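You operate a simulated robot arm through the tools that you are given. There is no shell and no other tool. Be economical: measure what you need, move in short steps, check, and stop when the job is done.

Carry out the task below with a simulated robot arm. There is one attempt and no reset: what you move stays moved.

Task
Change the press block for the one marked FORM F, clamp it and set the stop to its number.
Fine: the old block goes on the steel plate before the bridge; slide the bed in last; the press's blue lever stays at HOLD.

Only the result counts: the job must be done as asked and must still hold three seconds after the hand-in. Knocking over, shifting, dropping, spilling or breaking anything else fails it.

Robot
A 7-joint arm with a two-finger parallel gripper, fixed in place. Base frame: the origin is at the foot of the arm, x ahead of it, y to its left, z up. Lengths are in mm, angles in rad, forces in N, time in s.
With the tool pointing down near the work surface it reaches from about 340 to 780 mm from the base axis. Its first joint turns from -2.897 to 2.897 rad. Payload 3.91 kg.
Tool frame: the origin (TCP) lies between the finger pads and is the grasp point; the fingertips stand 30 mm ahead of it; z points along the fingers, y is the line along which they close. The gripper opens to 110 mm. The fingers are 20 mm wide and 10 mm thick; the gripper's body (48 by 112 mm) begins 55 mm behind the TCP.
Orientation is told as [roll, pitch, yaw] about the base's x, y, z axes, in that order, counted from this pose: with the fingers straight down and closing along the base's y, the tool's x points along the base's -x, its y along +y and its z along -z.

Tools
- The arm moves only by the tool play_rows. Its argument "commands" is a list of rows, each a list of 7 numbers: the shift along the tool's x, y, z in m, then the turn, a rotation vector about the tool's x, y, z in rad, then the opening, from 0 (shut) to 1 (fully open). In form: [[x, y, z, wx, wy, wz, fingers], ...]. A call has 1 to 20 rows; each row shifts and turns the commanded pose from where the row before left it, along the tool's axes as they then stand. Each row takes 0.2 s and may step no farther than 50 mm and 0.15 rad from the row before; otherwise, or with a gripper value out of range, the whole call is refused. A pose out of reach is approached as far as the arm can. The call stops where the force on the tool passes 60 N (or 10 N more than at its start, if that is more) or the arm is blocked; 0.2 s more then pass. Each finger travels about 153 mm/s and halts on what it meets, pressing with about 40 N; the grip force reading is that of the motor and also rises with nothing between the fingers. The clock runs only during rows and for 0.2 s after the last one: add rows that do not move to give the fingers time. It gives the time, the measured TCP pose, the force on the tool (base axes), the opening and the grip force at its end, in the units of the frame above (readings bear some noise), with the torque about the TCP (base axes, N m) and any sound that the robot's microphone picked up, and new pictures: "show" is both (left out), scene, wrist or none.
- Cameras (640 x 400 px; columns grow to the right, rows downward): "scene" is fixed at [50.8, -648.3, 1584.9]; the picture's right is [0.96, -0.28, 0.00], its down [-0.27, -0.93, -0.24] and it looks along [0.07, 0.23, -0.97] (base axes); focal length 370 px, centre (320, 200). "wrist" rides on the gripper at [77, 7, -114] in the tool frame; the picture's right is [-0.09, 1.00, 0.00], its down [-0.80, -0.07, -0.59] and it looks along [-0.59, -0.05, 0.80] (tool axes); focal length 270 px, centre (320, 200). There is no depth. A picture from a camera that has moved, and an enlarged one, comes with that camera's place and axes in the base frame and with its lens.
- lift_body(by): slides the trunk up (or, below 0, down) by that many mm; the arm rides with it, the base frame stays. It gives what a move gives, with no picture.
- enlarge(camera, box): a new picture of the part [left, top, right, bottom] of that camera's present view, enlarged. It takes no simulated time.
- sign_off(): hands the job in; it is judged then, once.

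Work in short steps. Places have to be worked out from the pictures, the camera data and where the tool is seen: move nearer, look again, correct. Check each grasp and each placing, and mend what went wrong. You have 120 turns and 200 pictures in all, those below and enlarged ones among them. Open the gripper and draw the arm clear of the work before you hand the job in, unless the task says otherwise; then end with one line.

The tools are called after "Call:" as a command line: name --pt "numbers of a row" for each row, then --argument value for the rest, lists and objects as JSON in quotes. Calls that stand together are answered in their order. play_rows: Moves the arm, as the interface text tells. Its arguments: {"type":"object","properties":{"commands":{"type":"array","items":{"type":"array","items":{"type":"number"}}},"show":{"type":"string","enum":["both","scene","wrist","none"]}},"required":["commands"]} The other tools are called the same way: lift_body (by) slides the trunk up or down; enlarge (camera, box) takes an enlarged picture of a part of a camera's view; sign_off () hands the job in.

At the start:

```text
time: 0.0
ee_pos: [21.2, -486.4, 1166.8]
tool_rot: [0.0, 0.001, 0.001]
ft_force: [-0.3, 0.4, 0.1]
moment: [0.0, 0.02, 0.04]
gripper_width: 109.9
grasp_force: 0.0
trunk travel left (down, up): [-575.0, 35.0]
```

scene: 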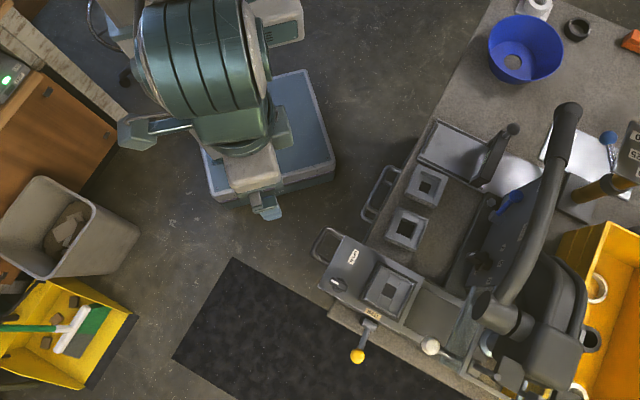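
wrist: 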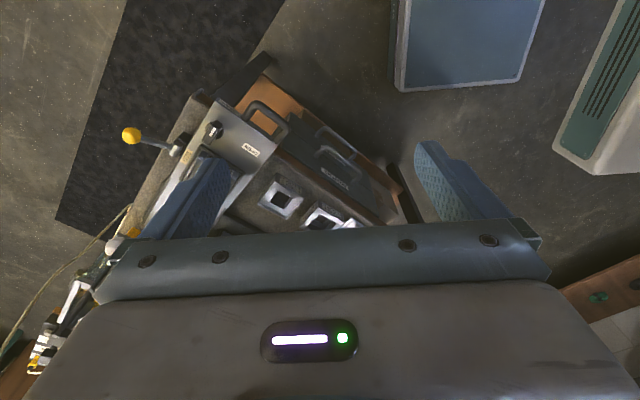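

I start by looking closely at the press area in the scene picture.

Call:
enlarge --camera "scene" --box '[310, 210, 480, 370]'

Call:
enlarge --camera "scene" --box '[350, 100, 540, 260]'

Call:
enlarge --camera "scene" --box '[450, 80, 640, 400]'

```text
2.50 times, centred on (395, 290) of scene
camera zoom: at [50.8, -648.3, 1584.9], right [0.96, -0.28, 0.0], down [-0.27, -0.93, -0.24], along [0.07, 0.23, -0.97], focal length 925 px, centre (132, -25)
```

zoom: 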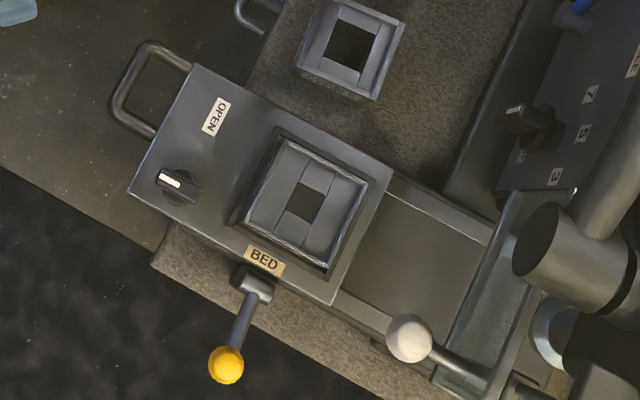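

```text
2.50 times, centred on (445, 180) of scene
camera zoom: at [50.8, -648.3, 1584.9], right [0.96, -0.28, 0.0], down [-0.27, -0.93, -0.24], along [0.07, 0.23, -0.97], focal length 925 px, centre (8, 250)
```

zoom: 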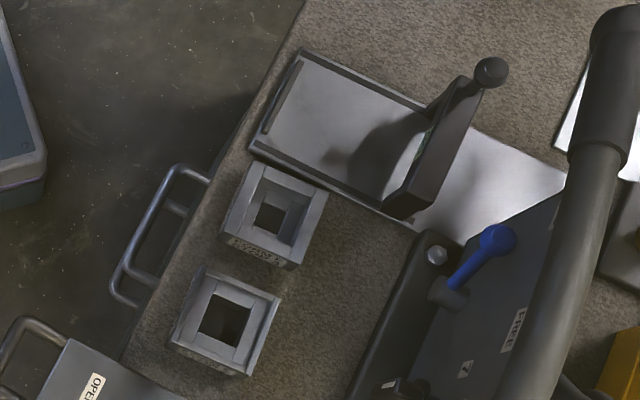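

```text
1.25 times, centred on (545, 240) of scene
camera zoom: at [50.8, -648.3, 1584.9], right [0.96, -0.28, 0.0], down [-0.27, -0.93, -0.24], along [0.07, 0.23, -0.97], focal length 463 px, centre (39, 150)
```

zoom: 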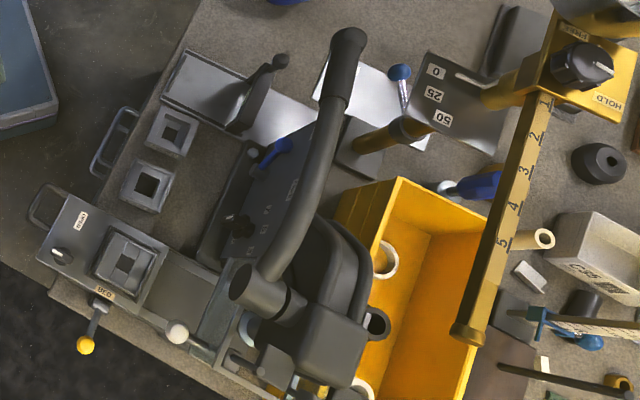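

The bed, blocks and plate lie along axes about 45° to the base. I turn the wrist so its camera looks into the bench for reading the marks.

Call:
play_rows --pt "0 0 0 0 0 0.131 1" --pt "0 0 0 0 0 0.131 1" --pt "0 0 0 0 0 0.131 1" --pt "0 0 0 0 0 0.131 1" --pt "0 0 0 0 0 0.131 1" --pt "0 0 0 0 0 0.13 1"

```text
time: 1.4
ee_pos: [21.2, -487.6, 1167.1]
tool_rot: [0.0, 0.0, -0.787]
ft_force: [-0.3, 0.1, 0.1]
moment: [0.02, -0.01, -0.03]
gripper_width: 110.0
grasp_force: 0.1
trunk travel left (down, up): [-575.0, 35.0]
camera wrist: at [-28.5, -427.1, 1282.4], right [0.77, 0.64, 0.0], down [0.51, -0.62, 0.59], along [0.38, -0.46, -0.8], focal length 270 px, centre (320, 200)
```

scene: 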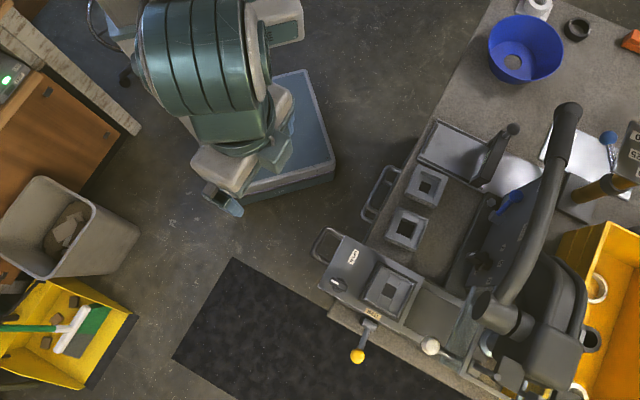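
wrist: 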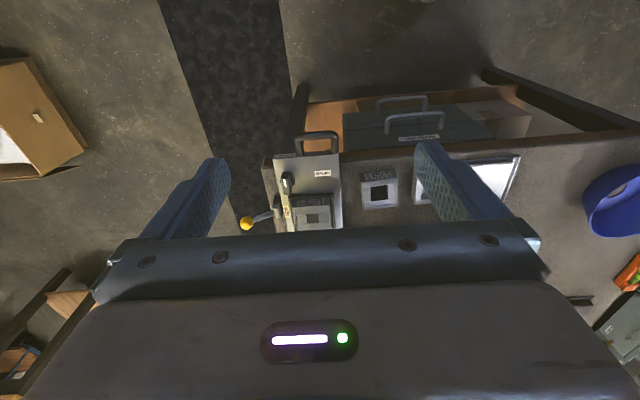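

The block marks face the robot; I enlarge them.

Call:
enlarge --camera "wrist" --box '[235, 120, 345, 235]'

Call:
enlarge --camera "wrist" --box '[345, 130, 455, 220]'

```text
3.48 times, centred on (290, 178) of wrist
camera zoom: at [-28.5, -427.1, 1282.4], right [0.77, 0.64, 0.0], down [0.51, -0.62, 0.59], along [0.38, -0.46, -0.8], focal length 940 px, centre (424, 278)
```

zoom: 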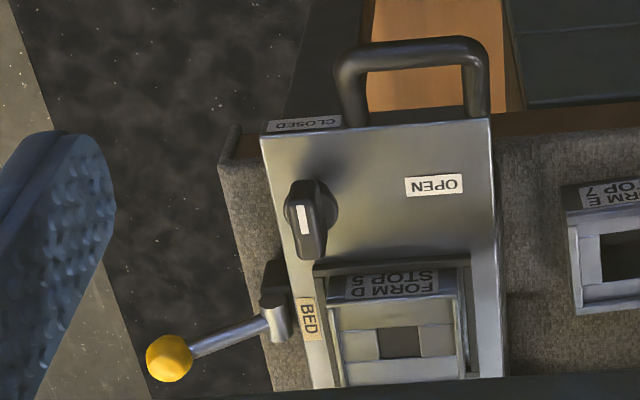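

```text
4.44 times, centred on (400, 175) of wrist
camera zoom: at [-28.5, -427.1, 1282.4], right [0.77, 0.64, 0.0], down [0.51, -0.62, 0.59], along [0.38, -0.46, -0.8], focal length 1201 px, centre (-36, 311)
```

zoom: 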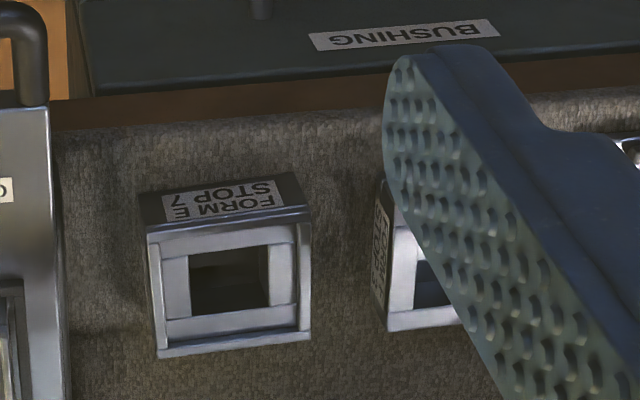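

Old block is FORM D; the middle loose one reads FORM E STOP 7. The other block's label faces sideways (toward -y/-x), so I move to look along the bench at it.

Call:
play_rows --pt "-0.0369 0.0037 0.0112 0 0 0 1" --pt "-0.0369 0.0037 0.0112 0 0 0 1" --pt "-0.0369 0.0037 0.0112 0 0 0 1" --pt "-0.0369 0.0037 0.0112 0 0 0 1" --pt "-0.0369 0.0037 0.0112 0 0 0 1" --pt "-0.0369 0.0037 0.0112 0 0 0 1" --pt "0 0 0 0 0 -0.1428 1" --pt "0 0 0 0 0 -0.1428 1" --pt "0 0 0 0 0 -0.1428 1" --pt "0 0 0 0 0 -0.1428 1" --pt "0 0 0 0 0 -0.1428 1" --pt "0 0 0 0 0 -0.1428 1" --pt "0 0 0 0 0 -0.1428 1" --pt "0 0 0 0 0 -0.1428 1" --pt "0 0 0 0 0 -0.1428 1" --pt "0 0 0 0 0 -0.1428 1" --pt "0 0 0 0 0 -0.1428 1" --show "wrist"

```text
time: 5.0
ee_pos: [192.8, -628.0, 1099.8]
tool_rot: [0.001, -0.001, 0.785]
ft_force: [-0.7, -0.1, -0.3]
moment: [0.01, -0.01, 0.01]
gripper_width: 110.0
grasp_force: 0.0
trunk travel left (down, up): [-575.0, 35.0]
camera wrist: at [134.1, -677.1, 1214.5], right [-0.64, 0.77, 0.0], down [0.62, 0.52, 0.59], along [0.45, 0.38, -0.8], focal length 270 px, centre (320, 200)
```

wrist: 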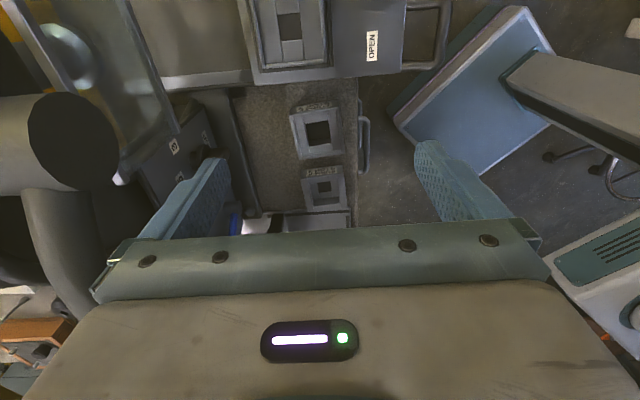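

Call:
enlarge --camera "wrist" --box '[275, 90, 365, 215]'

Call:
enlarge --camera "wrist" --box '[90, 60, 250, 210]'

```text
3.20 times, centred on (320, 152) of wrist
camera zoom: at [134.1, -677.1, 1214.5], right [-0.64, 0.77, 0.0], down [0.62, 0.52, 0.59], along [0.45, 0.38, -0.8], focal length 865 px, centre (320, 352)
```

zoom: 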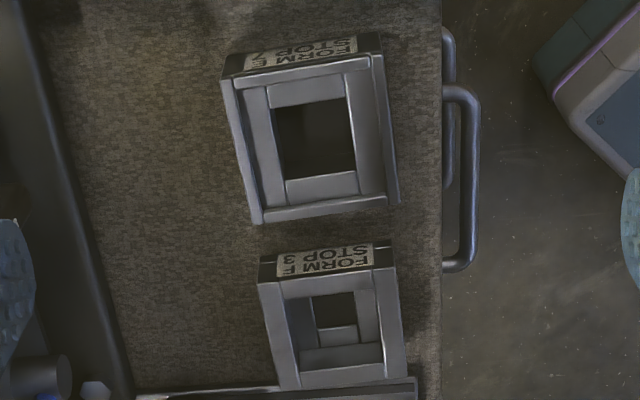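

```text
2.67 times, centred on (170, 135) of wrist
camera zoom: at [134.1, -677.1, 1214.5], right [-0.64, 0.77, 0.0], down [0.62, 0.52, 0.59], along [0.45, 0.38, -0.8], focal length 721 px, centre (720, 373)
```

zoom: 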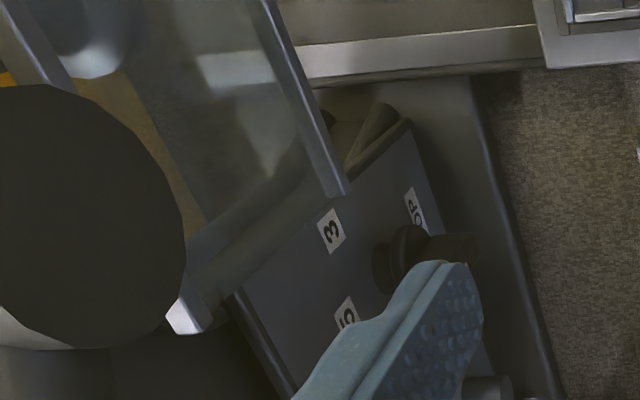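

Call:
enlarge --camera "wrist" --box '[298, 95, 350, 125]'

Call:
enlarge --camera "wrist" --box '[298, 160, 350, 190]'

Call:
enlarge --camera "wrist" --box '[230, 0, 460, 90]'

```text
12.31 times, centred on (324, 110) of wrist
camera zoom: at [134.1, -677.1, 1214.5], right [-0.64, 0.77, 0.0], down [0.62, 0.52, 0.59], along [0.45, 0.38, -0.8], focal length 3327 px, centre (271, 1308)
```

zoom: 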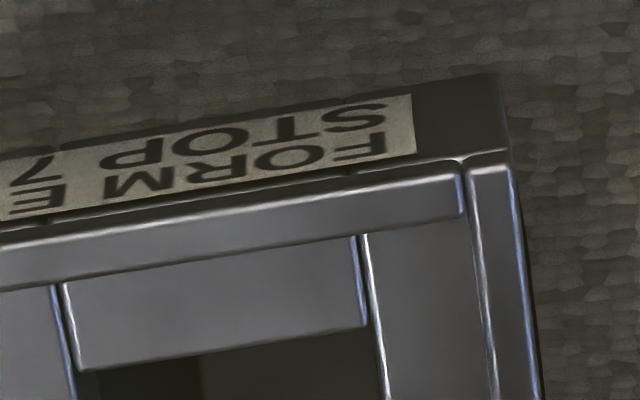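

```text
12.31 times, centred on (324, 175) of wrist
camera zoom: at [134.1, -677.1, 1214.5], right [-0.64, 0.77, 0.0], down [0.62, 0.52, 0.59], along [0.45, 0.38, -0.8], focal length 3327 px, centre (271, 508)
```

zoom: 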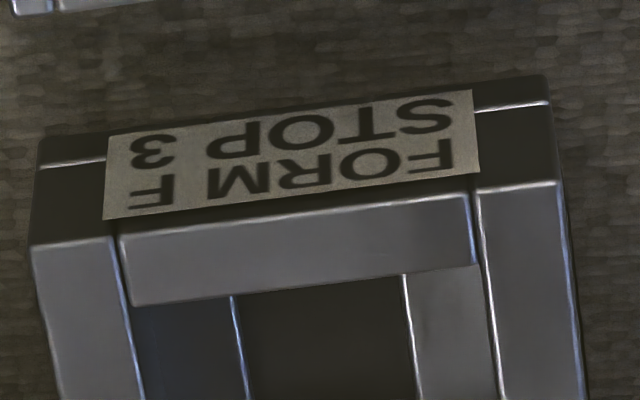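

```text
2.78 times, centred on (345, 45) of wrist
camera zoom: at [134.1, -677.1, 1214.5], right [-0.64, 0.77, 0.0], down [0.62, 0.52, 0.59], along [0.45, 0.38, -0.8], focal length 752 px, centre (250, 631)
```

zoom: 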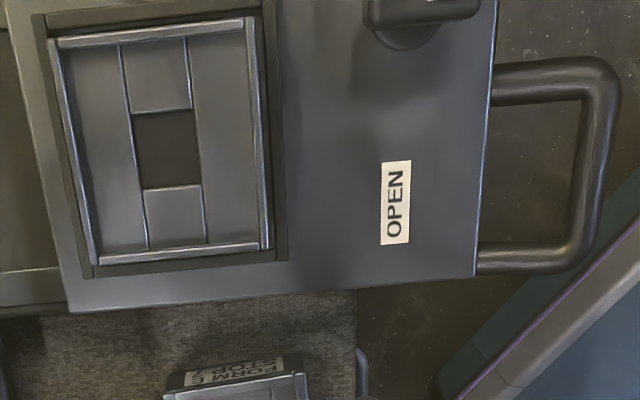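

FORM F → STOP 3. I check the press parts (stop, handle, blue lever) in the fixed camera.

Call:
enlarge --camera "scene" --box '[450, 180, 540, 300]'

Call:
enlarge --camera "scene" --box '[410, 240, 600, 400]'

Call:
enlarge --camera "scene" --box '[410, 80, 600, 240]'

```text
3.33 times, centred on (495, 240) of scene
camera zoom: at [50.8, -648.3, 1584.9], right [0.96, -0.28, 0.0], down [-0.27, -0.93, -0.24], along [0.07, 0.23, -0.97], focal length 1234 px, centre (-263, 67)
```

zoom: 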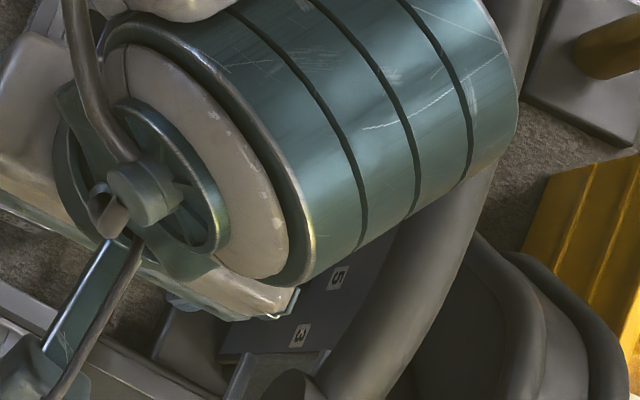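

```text
2.50 times, centred on (505, 320) of scene
camera zoom: at [50.8, -648.3, 1584.9], right [0.96, -0.28, 0.0], down [-0.27, -0.93, -0.24], along [0.07, 0.23, -0.97], focal length 925 px, centre (-142, -100)
```

zoom: 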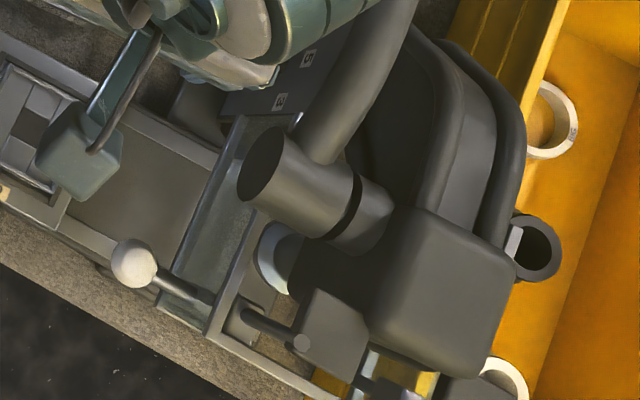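

```text
2.50 times, centred on (505, 160) of scene
camera zoom: at [50.8, -648.3, 1584.9], right [0.96, -0.28, 0.0], down [-0.27, -0.93, -0.24], along [0.07, 0.23, -0.97], focal length 925 px, centre (-142, 300)
```

zoom: 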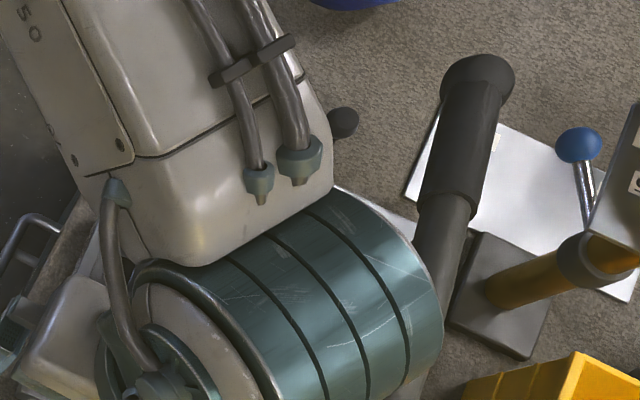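

The blocks' tops lie around z≈857. Next I get a low, tilted view into the press to see the stop knob, blue lever and pocket.

Call:
play_rows --pt "0 0.035 0 0 0 0 1" --pt "0 0.035 0 0 0 0 1" --pt "0 0 0 0 0 0.1428 1" --pt "0 0 0 0 0 0.1428 1" --pt "0 0 0 0 0 0.1428 1" --pt "0 0 0 0 0 0.1428 1" --pt "0 0 0 0 0 0.1428 1" --pt "0 0 0 0 0 0.1428 1" --pt "0 0 0 0 0 0.1428 1" --pt "0 0 0 0 0 0.1428 1" --pt "0 0 0 0 0 0.1428 1" --pt "0 0 0 0 0 0.1428 1" --pt "0 0 0 0 0 0.1428 1" --pt "-0.024 0.02 0.028 0 0 0 1" --pt "-0.024 0.02 0.028 0 0 0 1" --pt "-0.024 0.02 0.028 0 0 0 1" --pt "0 0 0 0 -0.1225 0 1" --pt "0 0 0 0 -0.1225 0 1" --pt "0 0 0 0 -0.1225 0 1" --pt "0 0 0 0 -0.1225 0 1"

```text
time: 9.2
ee_pos: [236.0, -586.9, 1016.0]
tool_rot: [0.002, -0.493, -0.785]
ft_force: [-0.8, -0.2, 0.3]
moment: [-0.01, 0.01, 0.01]
gripper_width: 109.8
grasp_force: 0.1
trunk travel left (down, up): [-575.0, 35.0]
camera wrist: at [154.3, -495.5, 1080.9], right [0.76, 0.65, 0.04], down [0.25, -0.35, 0.9], along [0.6, -0.68, -0.43], focal length 270 px, centre (320, 200)
```

scene: 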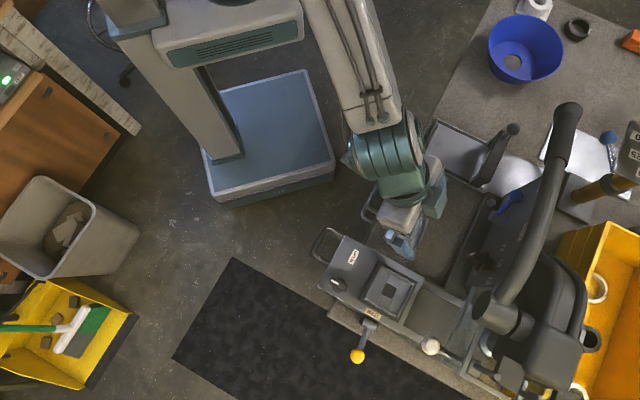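
wrist: 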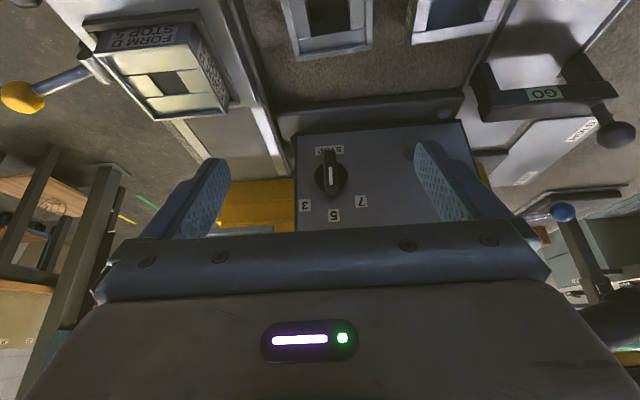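

Call:
enlarge --camera "wrist" --box '[285, 125, 415, 235]'

Call:
enlarge --camera "wrist" --box '[400, 0, 640, 200]'

Call:
enlarge --camera "wrist" --box '[0, 0, 300, 190]'

```text
3.64 times, centred on (350, 180) of wrist
camera zoom: at [154.3, -495.5, 1080.9], right [0.76, 0.65, 0.04], down [0.25, -0.35, 0.9], along [0.6, -0.68, -0.43], focal length 983 px, centre (211, 273)
```

zoom: 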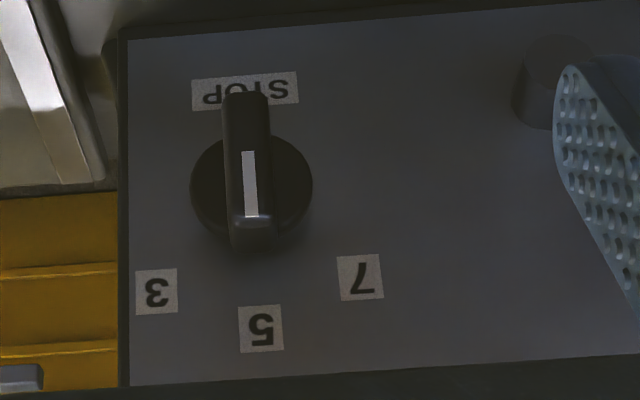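

```text
2.00 times, centred on (520, 100) of wrist
camera zoom: at [154.3, -495.5, 1080.9], right [0.76, 0.65, 0.04], down [0.25, -0.35, 0.9], along [0.6, -0.68, -0.43], focal length 541 px, centre (-80, 400)
```

zoom: 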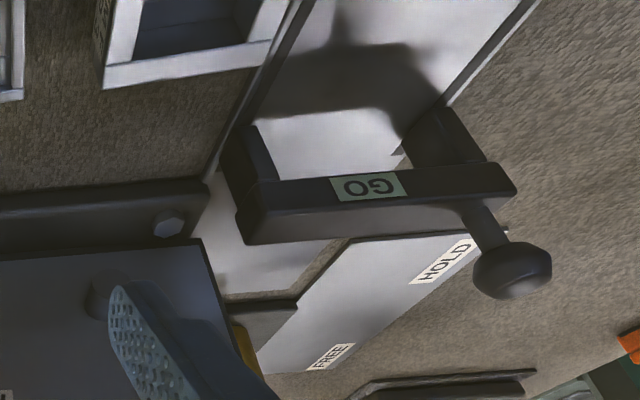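

```text
2.11 times, centred on (150, 95) of wrist
camera zoom: at [154.3, -495.5, 1080.9], right [0.76, 0.65, 0.04], down [0.25, -0.35, 0.9], along [0.6, -0.68, -0.43], focal length 569 px, centre (678, 421)
```

zoom: 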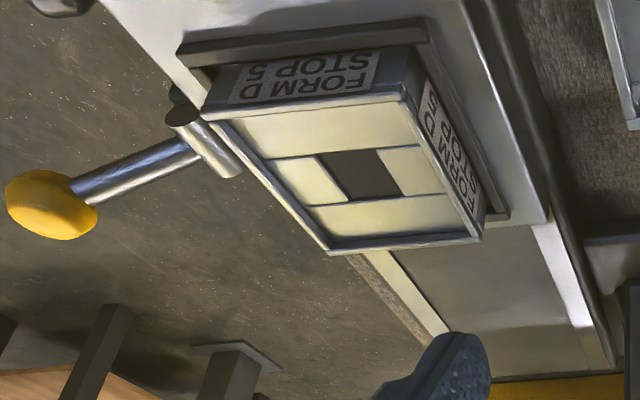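

The stop points at 5 now; must be turned to 3. Clamp knob (CLOSED/OPEN) sits on the bed. Next I look at the white- and yellow-ball levers near the bed's path.

Call:
play_rows --pt "-0.0013 -0.0383 0.008 0 0 0 1" --pt "-0.0013 -0.0383 0.008 0 0 0 1" --pt "-0.0013 -0.0383 0.008 0 0 0 1" --pt "-0.0013 -0.0383 0.008 0 0 0 1" --show "wrist"

```text
time: 10.2
ee_pos: [140.6, -709.3, 989.4]
tool_rot: [0.0, -0.491, -0.787]
ft_force: [-0.2, -0.8, 0.8]
moment: [-0.05, -0.02, 0.0]
gripper_width: 110.0
grasp_force: 0.0
trunk travel left (down, up): [-575.0, 35.0]
camera wrist: at [59.3, -618.9, 1055.6], right [0.76, 0.65, 0.04], down [0.25, -0.35, 0.9], along [0.6, -0.67, -0.43], focal length 270 px, centre (320, 200)
```

wrist: 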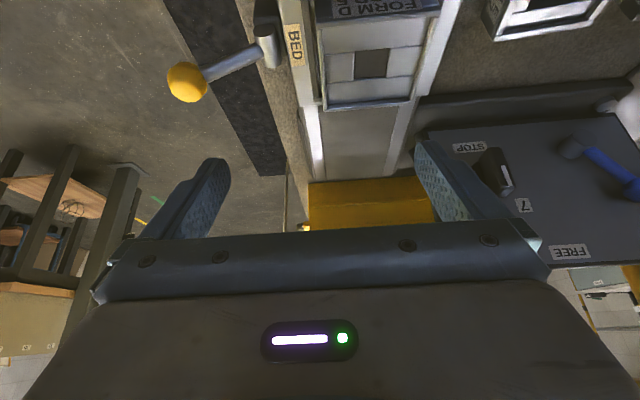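

The white ball isn't low near the bed; I check in the scene view how high it hangs relative to the gripper.

Call:
enlarge --camera "scene" --box '[320, 200, 540, 400]'

Call:
enlarge --camera "wrist" --box '[420, 90, 640, 270]'

Call:
enlarge --camera "wrist" --box '[160, 0, 460, 190]'

```text
2.00 times, centred on (430, 300) of scene
camera zoom: at [50.8, -648.3, 1584.9], right [0.96, -0.28, 0.0], down [-0.27, -0.93, -0.24], along [0.07, 0.23, -0.97], focal length 740 px, centre (100, 0)
```

zoom: 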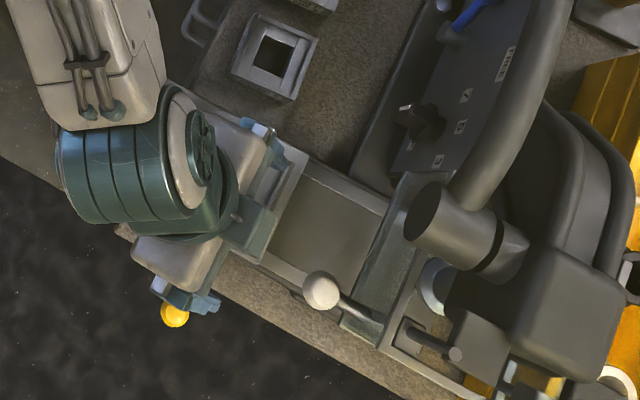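

```text
2.22 times, centred on (530, 180) of wrist
camera zoom: at [59.3, -618.9, 1055.6], right [0.76, 0.65, 0.04], down [0.25, -0.35, 0.9], along [0.6, -0.67, -0.43], focal length 601 px, centre (-147, 244)
```

zoom: 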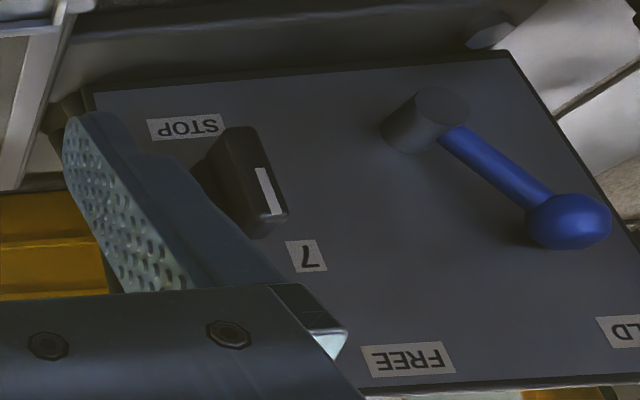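

```text
2.11 times, centred on (310, 95) of wrist
camera zoom: at [59.3, -618.9, 1055.6], right [0.76, 0.65, 0.04], down [0.25, -0.35, 0.9], along [0.6, -0.67, -0.43], focal length 569 px, centre (341, 421)
```

zoom: 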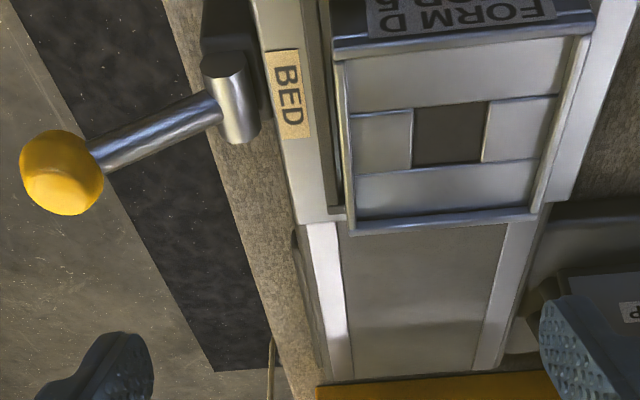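

The blue lever is at HOLD; I won't touch it. I back off, level the tool, and look at the clamp knob up close.

Call:
play_rows --pt "0.0344 0.002 -0.0184 0 0 0 1" --pt "0.0344 0.002 -0.0184 0 0 0 1" --pt "0.0344 0.002 -0.0184 0 0 0 1" --pt "0.0344 0.002 -0.0184 0 0 0 1" --pt "0 0 0 0 0.1225 0 1" --pt "0 0 0 0 0.1225 0 1" --pt "0 0 0 0 0.1225 0 1" --pt "0 0 0 0 0.1225 0 1" --show "wrist"

```text
time: 12.0
ee_pos: [37.0, -593.7, 990.4]
tool_rot: [0.0, 0.002, -0.785]
ft_force: [-0.1, -0.6, -0.4]
moment: [0.01, 0.02, 0.0]
gripper_width: 109.6
grasp_force: 0.2
trunk travel left (down, up): [-575.0, 35.0]
camera wrist: at [-11.3, -534.0, 1106.1], right [0.77, 0.64, 0.0], down [0.52, -0.62, 0.59], along [0.38, -0.45, -0.81], focal length 270 px, centre (320, 200)
```

wrist: 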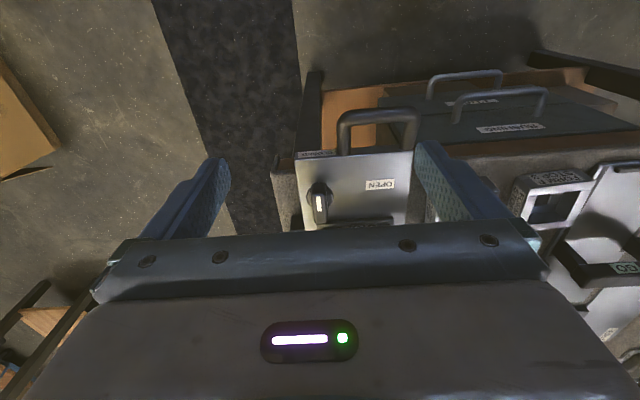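

Call:
enlarge --camera "wrist" --box '[265, 90, 425, 240]'

Call:
enlarge --camera "wrist" --box '[480, 140, 640, 290]'

```text
2.67 times, centred on (345, 165) of wrist
camera zoom: at [-11.3, -534.0, 1106.1], right [0.77, 0.64, 0.0], down [0.52, -0.62, 0.59], along [0.38, -0.45, -0.81], focal length 721 px, centre (253, 293)
```

zoom: 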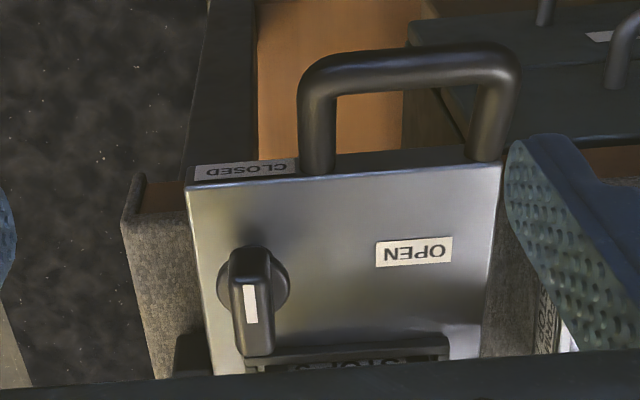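

```text
2.67 times, centred on (560, 215) of wrist
camera zoom: at [-11.3, -534.0, 1106.1], right [0.77, 0.64, 0.0], down [0.52, -0.62, 0.59], along [0.38, -0.45, -0.81], focal length 721 px, centre (-320, 160)
```

zoom: 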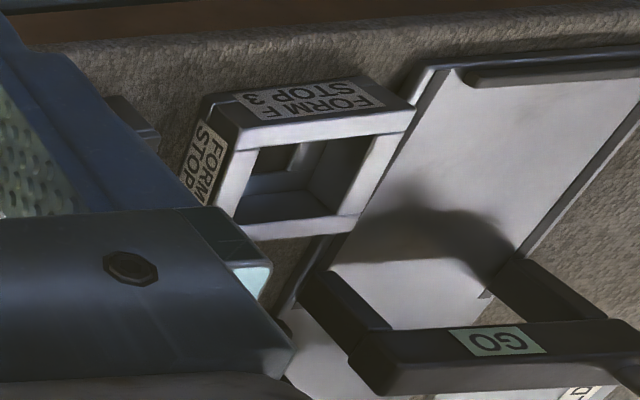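

Knob found near (86,-646), top about z 910; FORM F's labels face the same way as FORM D's, so no turning needed. I go above the knob with fingers half open and check.

Call:
play_rows --pt "-0.0357 -0.001 0.01 0 0 0 0.5" --pt "-0.0357 -0.001 0.01 0 0 0 0.5" --pt "0 0 0.01 0 0 0 0.5"

Call:
enlarge --camera "wrist" --box '[220, 60, 420, 230]'

Call:
enlarge --camera "scene" --box '[290, 220, 450, 340]'

```text
time: 12.8
ee_pos: [86.2, -646.3, 960.5]
tool_rot: [0.0, 0.0, -0.784]
ft_force: [0.6, 0.1, 0.5]
moment: [0.0, 0.0, -0.01]
gripper_width: 55.0
grasp_force: 0.1
trunk travel left (down, up): [-575.0, 35.0]
camera wrist: at [36.8, -585.4, 1075.6], right [0.77, 0.64, 0.0], down [0.52, -0.62, 0.59], along [0.38, -0.46, -0.8], focal length 270 px, centre (320, 200)
```

scene: 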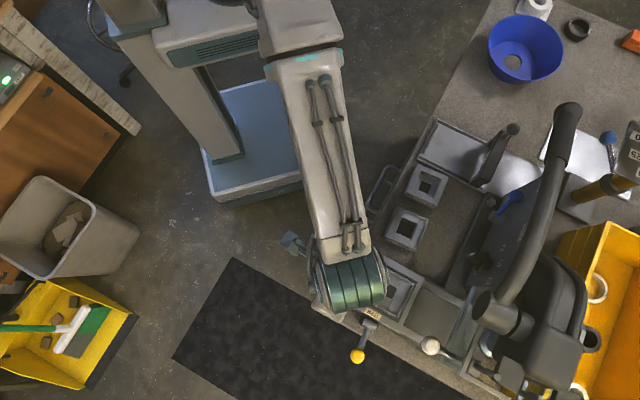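
wrist: 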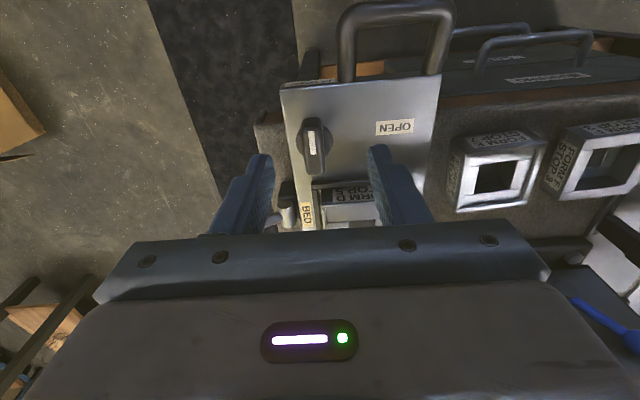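

```text
2.35 times, centred on (320, 145) of wrist
camera zoom: at [36.8, -585.4, 1075.6], right [0.77, 0.64, 0.0], down [0.52, -0.62, 0.59], along [0.38, -0.46, -0.8], focal length 636 px, centre (320, 329)
```

zoom: 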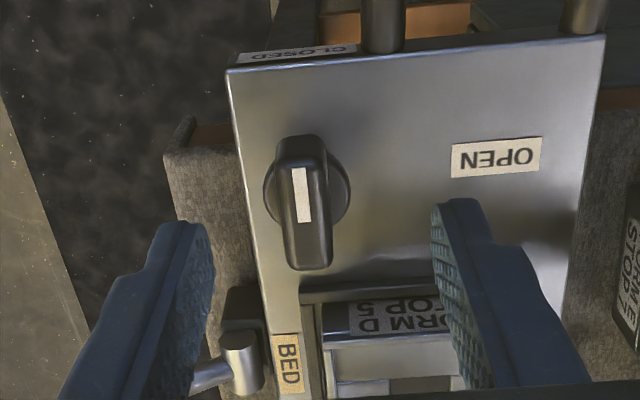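

```text
3.33 times, centred on (370, 280) of scene
camera zoom: at [50.8, -648.3, 1584.9], right [0.96, -0.28, 0.0], down [-0.27, -0.93, -0.24], along [0.07, 0.23, -0.97], focal length 1234 px, centre (153, -67)
```

zoom: 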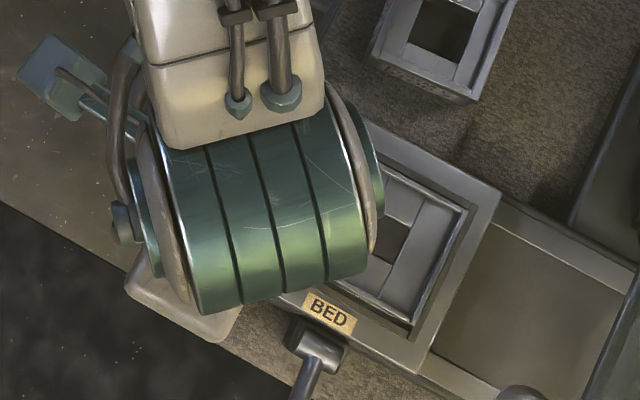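

Two wrist views give the knob at about (87,-651), bed surface near z 893. I descend around its bar.

Call:
play_rows --pt "-0.0039 -0.0028 0.0 0 0 0 0.35" --pt "0 0 0.014 0 0 0 0.35" --pt "0 0 0.012 0 0 0 0.35" --pt "0 0 0.007 0 0 0 0.35" --show "wrist"

Call:
enlarge --camera "wrist" --box '[220, 60, 420, 230]'

```text
time: 13.8
ee_pos: [86.1, -649.2, 925.8]
tool_rot: [0.002, 0.001, -0.785]
ft_force: [0.7, 0.1, 0.9]
moment: [-0.01, -0.03, 0.0]
gripper_width: 38.4
grasp_force: 0.0
trunk travel left (down, up): [-575.0, 35.0]
camera wrist: at [37.1, -589.1, 1041.6], right [0.77, 0.64, 0.0], down [0.52, -0.62, 0.59], along [0.38, -0.46, -0.8], focal length 270 px, centre (320, 200)
```

wrist: 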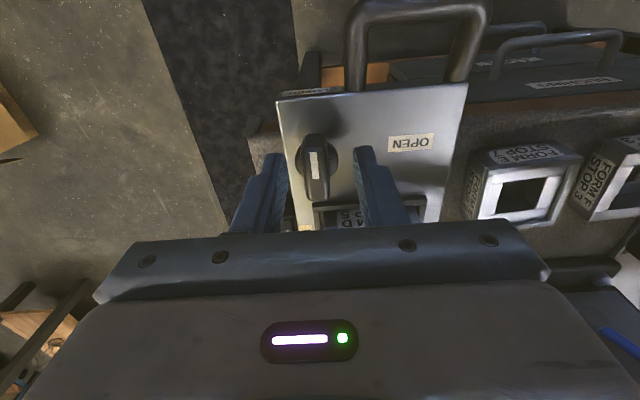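

```text
2.35 times, centred on (320, 145) of wrist
camera zoom: at [37.1, -589.1, 1041.6], right [0.77, 0.64, 0.0], down [0.52, -0.62, 0.59], along [0.38, -0.46, -0.8], focal length 636 px, centre (320, 329)
```

zoom: 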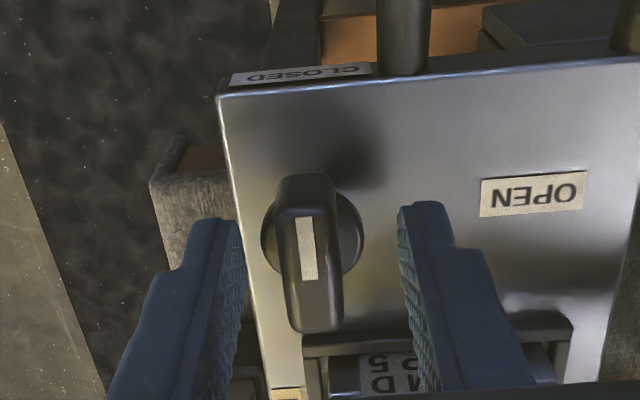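

The bar is between the fingers. I close and check the grip width.

Call:
play_rows --pt "0 0 0.003 0 0 0 0.35" --pt "0 0 0 0 0 0 0" --pt "0 0 0 0 0 0 0" --show "wrist"

Call:
enlarge --camera "wrist" --box '[240, 80, 400, 230]'

```text
time: 14.6
ee_pos: [85.7, -650.2, 925.4]
tool_rot: [-0.001, -0.001, -0.789]
ft_force: [-8.0, -9.1, 0.7]
moment: [-0.32, 0.18, -0.02]
gripper_width: 26.4
grasp_force: 44.8
trunk travel left (down, up): [-575.0, 35.0]
camera wrist: at [36.0, -590.4, 1039.3], right [0.77, 0.64, 0.0], down [0.52, -0.62, 0.6], along [0.38, -0.46, -0.8], focal length 270 px, centre (320, 200)
```

wrist: 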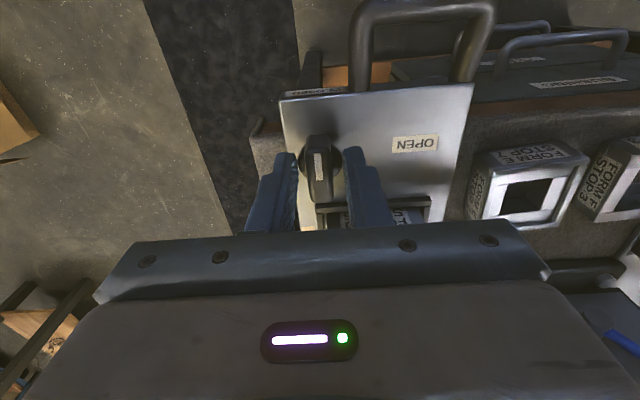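

```text
2.67 times, centred on (320, 155) of wrist
camera zoom: at [36.0, -590.4, 1039.3], right [0.77, 0.64, 0.0], down [0.52, -0.62, 0.6], along [0.38, -0.46, -0.8], focal length 721 px, centre (320, 320)
```

zoom: 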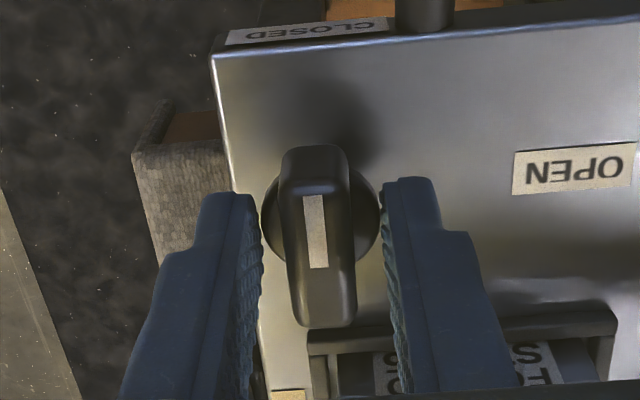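

The 26 mm width is the round base, not the bar. I open, rise 11 mm, shift slightly and grip the bar itself.

Call:
play_rows --pt "0 0 0 0 0 0 0.35" --pt "0 0 0 0 0 0 0.35" --pt "0 -0.002 -0.011 0 0 0 0.35" --pt "0 0 0 0 0 0 0.0" --pt "0 0 0 0 0 0 0.0" --show "none"

Call:
enlarge --camera "wrist" --box '[240, 80, 400, 230]'

```text
time: 15.8
ee_pos: [85.1, -650.4, 935.3]
tool_rot: [0.001, 0.0, -0.786]
ft_force: [1.3, 0.4, 1.0]
moment: [-0.29, -0.41, -0.01]
gripper_width: 13.6
grasp_force: 45.3
trunk travel left (down, up): [-575.0, 35.0]
```

```text
2.67 times, centred on (320, 155) of wrist
camera zoom: at [36.0, -590.9, 1050.1], right [0.77, 0.64, 0.0], down [0.52, -0.62, 0.59], along [0.38, -0.46, -0.8], focal length 721 px, centre (320, 320)
```

zoom: 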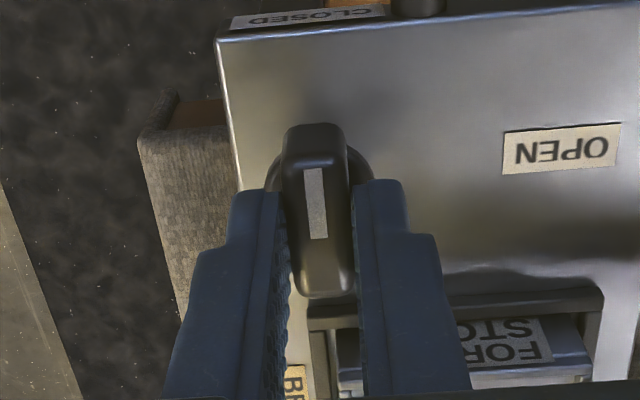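

Bar gripped (13.6 mm). I turn clockwise (seen from above) toward OPEN, half way first.

Call:
play_rows --pt "0 0 0 0 0 0.13 0" --pt "0 0 0 0 0 0.13 0" --pt "0 0 0 0 0 0.13 0" --pt "0 0 0 0 0 0.13 0" --pt "0 0 0 0 0 0.13 0" --pt "0 0 0 0 0 0.13 0"

```text
time: 17.2
ee_pos: [86.8, -649.7, 934.6]
tool_rot: [-0.001, 0.001, -1.568]
ft_force: [1.1, 2.2, 1.6]
moment: [0.32, 0.06, 0.04]
gripper_width: 13.6
grasp_force: 45.0
trunk travel left (down, up): [-575.0, 35.0]
camera wrist: at [92.7, -573.2, 1050.2], right [1.0, -0.09, 0.0], down [-0.07, -0.8, 0.59], along [-0.05, -0.59, -0.8], focal length 270 px, centre (320, 200)
```

scene: 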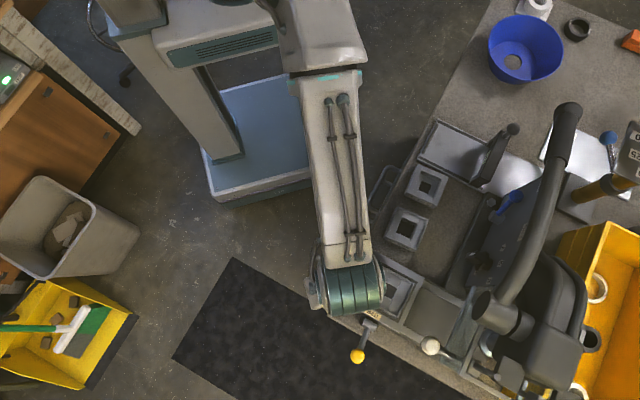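
wrist: 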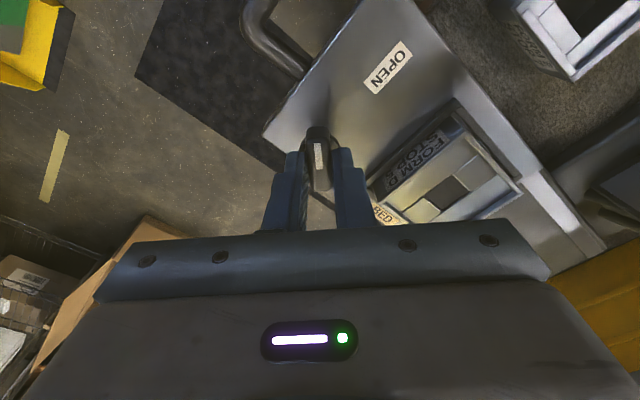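

Turned 45° freely with the knob. I continue to 90°.

Call:
play_rows --pt "0 0 0 0 0 0.13 0" --pt "0 0 0 0 0 0.13 0" --pt "0 0 0 0 0 0.13 0" --pt "0 0 0 0 0 0.13 0" --pt "0 0 0 0 0 0.13 0" --pt "0 0 0 0 0 0.137 0" --show "wrist"

Call:
enlarge --camera "wrist" --box '[240, 50, 440, 230]'

```text
time: 18.6
ee_pos: [87.4, -650.5, 935.8]
tool_rot: [0.001, 0.0, -2.354]
ft_force: [2.3, -1.6, 6.4]
moment: [0.8, -0.69, 0.01]
gripper_width: 13.8
grasp_force: 45.2
trunk travel left (down, up): [-575.0, 35.0]
camera wrist: at [145.5, -600.4, 1050.1], right [0.64, -0.77, 0.0], down [-0.62, -0.52, 0.59], along [-0.45, -0.38, -0.8], focal length 270 px, centre (320, 200)
```

wrist: 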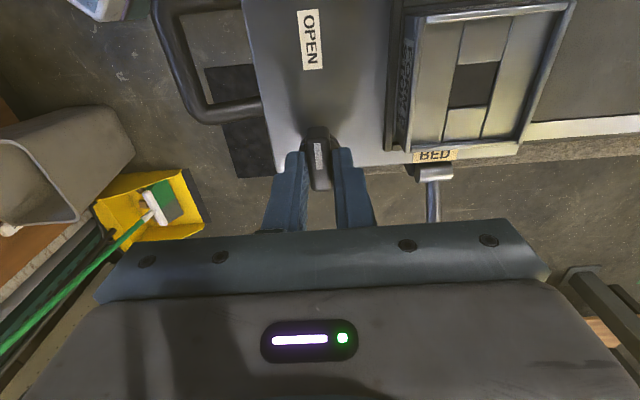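

```text
2.22 times, centred on (340, 140) of wrist
camera zoom: at [145.5, -600.4, 1050.1], right [0.64, -0.77, 0.0], down [-0.62, -0.52, 0.59], along [-0.45, -0.38, -0.8], focal length 601 px, centre (276, 333)
```

zoom: 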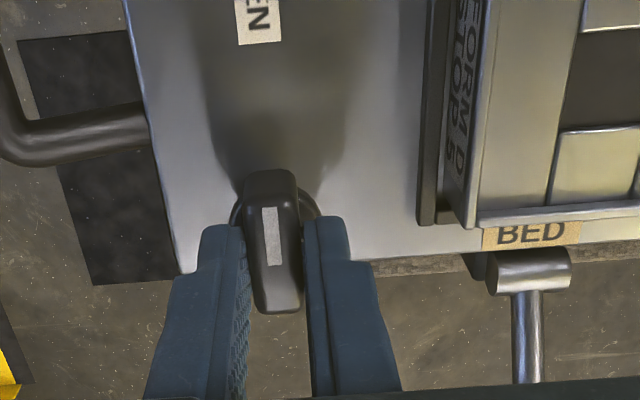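

The knob points to OPEN. I release, rise, turn back and look at the old block's seat.

Call:
play_rows --pt "0 0 0 0 0 0 0.4" --pt "0 0 0 0 0 0 0.4" --pt "0 0 -0.037 0 0 0 0.5" --pt "0 0 -0.037 0 0 0 0.7" --pt "0 0 0 0 0 -0.1428 1" --pt "0 0 0 0 0 -0.1428 1" --pt "0 0 0 0 0 -0.1428 1" --pt "0 0 0 0 0 -0.1428 1" --pt "0 0 0 0 0 -0.1428 1" --pt "0 0 0 0 0 -0.1428 1" --pt "0 0 0 0 0 -0.1428 1" --pt "0 0 0 0 0 -0.1428 1" --pt "0 0 0 0 0 -0.1428 1" --pt "0 0 0 0 0 -0.1428 1" --pt "0 0 0 0 0 -0.1428 1" --pt "0.011 0.035 0 0 0 0 1"

Call:
enlarge --camera "wrist" --box '[220, 60, 420, 230]'

```text
time: 22.0
ee_pos: [105.0, -615.8, 1010.5]
tool_rot: [0.0, 0.001, -0.779]
ft_force: [-0.4, -0.4, 0.3]
moment: [-0.01, 0.01, 0.01]
gripper_width: 110.1
grasp_force: 0.2
trunk travel left (down, up): [-575.0, 35.0]
camera wrist: at [55.2, -556.6, 1124.0], right [0.76, 0.65, 0.0], down [0.52, -0.61, 0.59], along [0.38, -0.45, -0.8], focal length 270 px, centre (320, 200)
```

scene: 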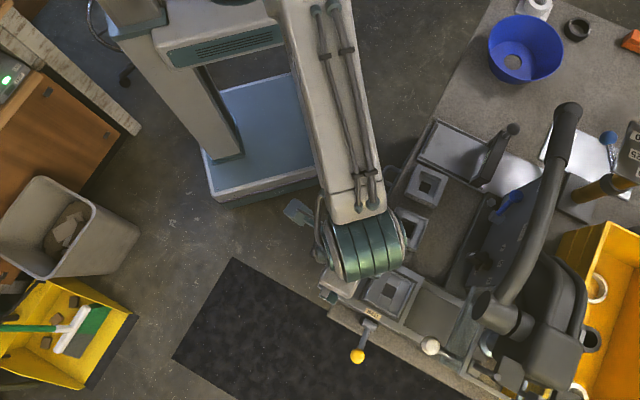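
wrist: 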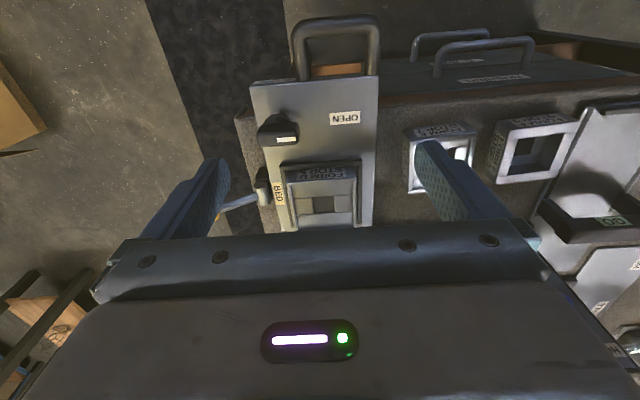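

```text
2.35 times, centred on (320, 145) of wrist
camera zoom: at [55.2, -556.6, 1124.0], right [0.76, 0.65, 0.0], down [0.52, -0.61, 0.59], along [0.38, -0.45, -0.8], focal length 636 px, centre (320, 329)
```

zoom: 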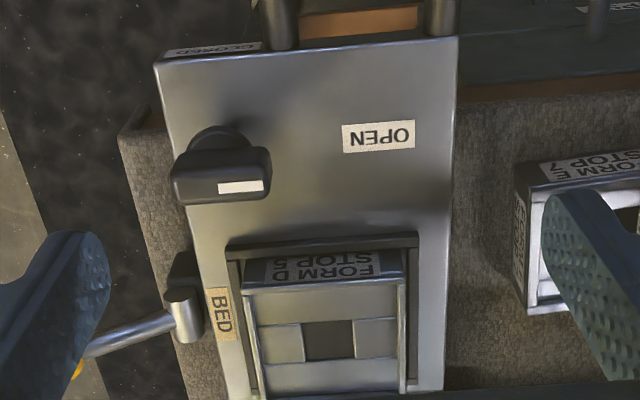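

Old block's top centre is at about (168,-682,904), width ≈65. The guard's white ball hangs around z≈1030 just beyond, so I approach with the hand leaned back 0.3 rad for clearance.

Call:
play_rows --pt "0 0 0 0 -0.1 0.006 1" --pt "0 0 0 0 -0.1 0 1" --pt "0 0 0 0 -0.1 0 1" --pt "-0.034 -0.0014 0.034 0 0 0 1" --pt "-0.034 -0.0014 0.034 0 0 0 1"

Call:
enlarge --camera "scene" --box '[320, 200, 540, 400]'

Call:
enlarge --camera "wrist" --box '[220, 60, 420, 230]'

```text
time: 23.2
ee_pos: [163.5, -680.7, 963.7]
tool_rot: [0.002, -0.301, -0.79]
ft_force: [-0.3, -0.1, 0.1]
moment: [0.03, 0.04, -0.02]
gripper_width: 110.2
grasp_force: 0.2
trunk travel left (down, up): [-575.0, 35.0]
camera wrist: at [92.1, -600.2, 1051.3], right [0.77, 0.64, 0.03], down [0.37, -0.47, 0.8], along [0.53, -0.61, -0.59], focal length 270 px, centre (320, 200)
```

scene: 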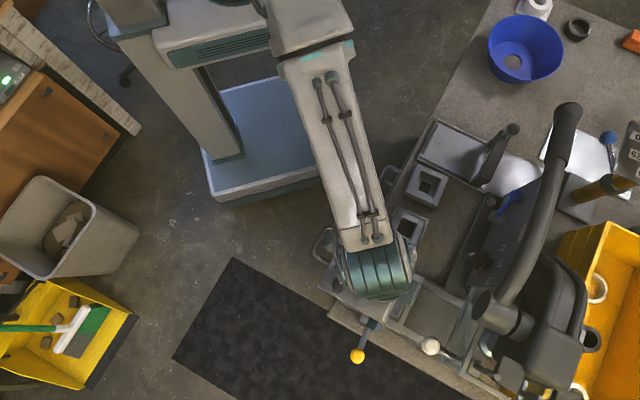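
wrist: 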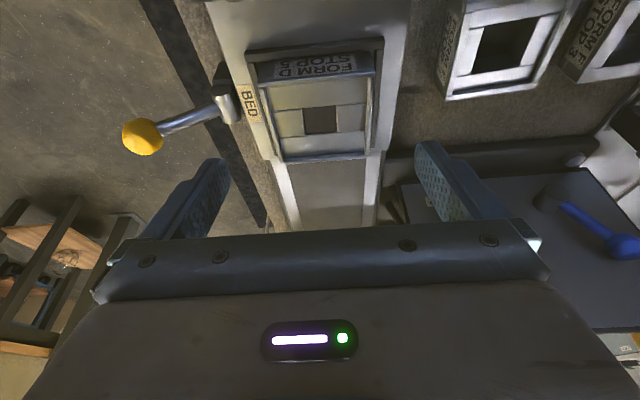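

```text
2.00 times, centred on (430, 300) of scene
camera zoom: at [50.8, -648.3, 1584.9], right [0.96, -0.28, 0.0], down [-0.27, -0.93, -0.24], along [0.07, 0.23, -0.97], focal length 740 px, centre (100, 0)
```

zoom: 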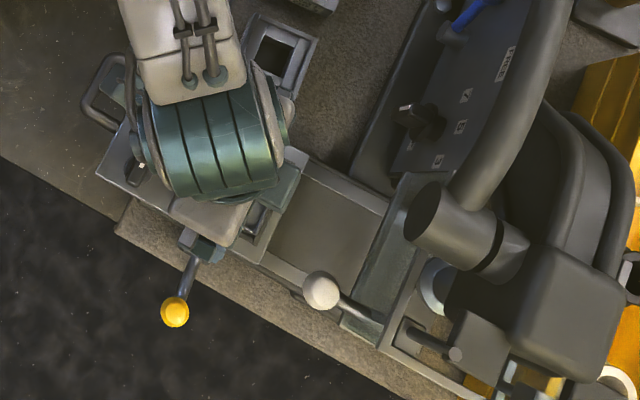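

```text
2.35 times, centred on (320, 145) of wrist
camera zoom: at [92.1, -600.2, 1051.3], right [0.77, 0.64, 0.03], down [0.37, -0.47, 0.8], along [0.53, -0.61, -0.59], focal length 636 px, centre (320, 329)
```

zoom: 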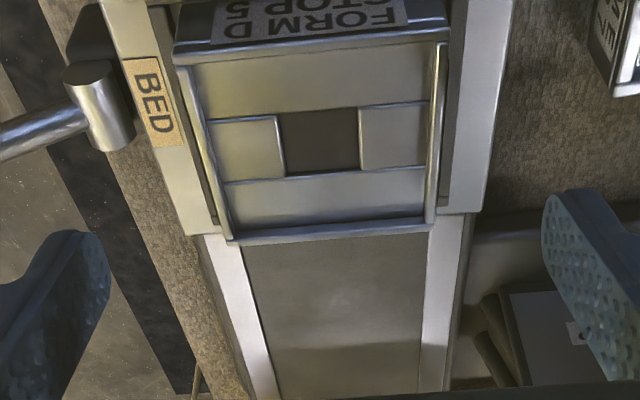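

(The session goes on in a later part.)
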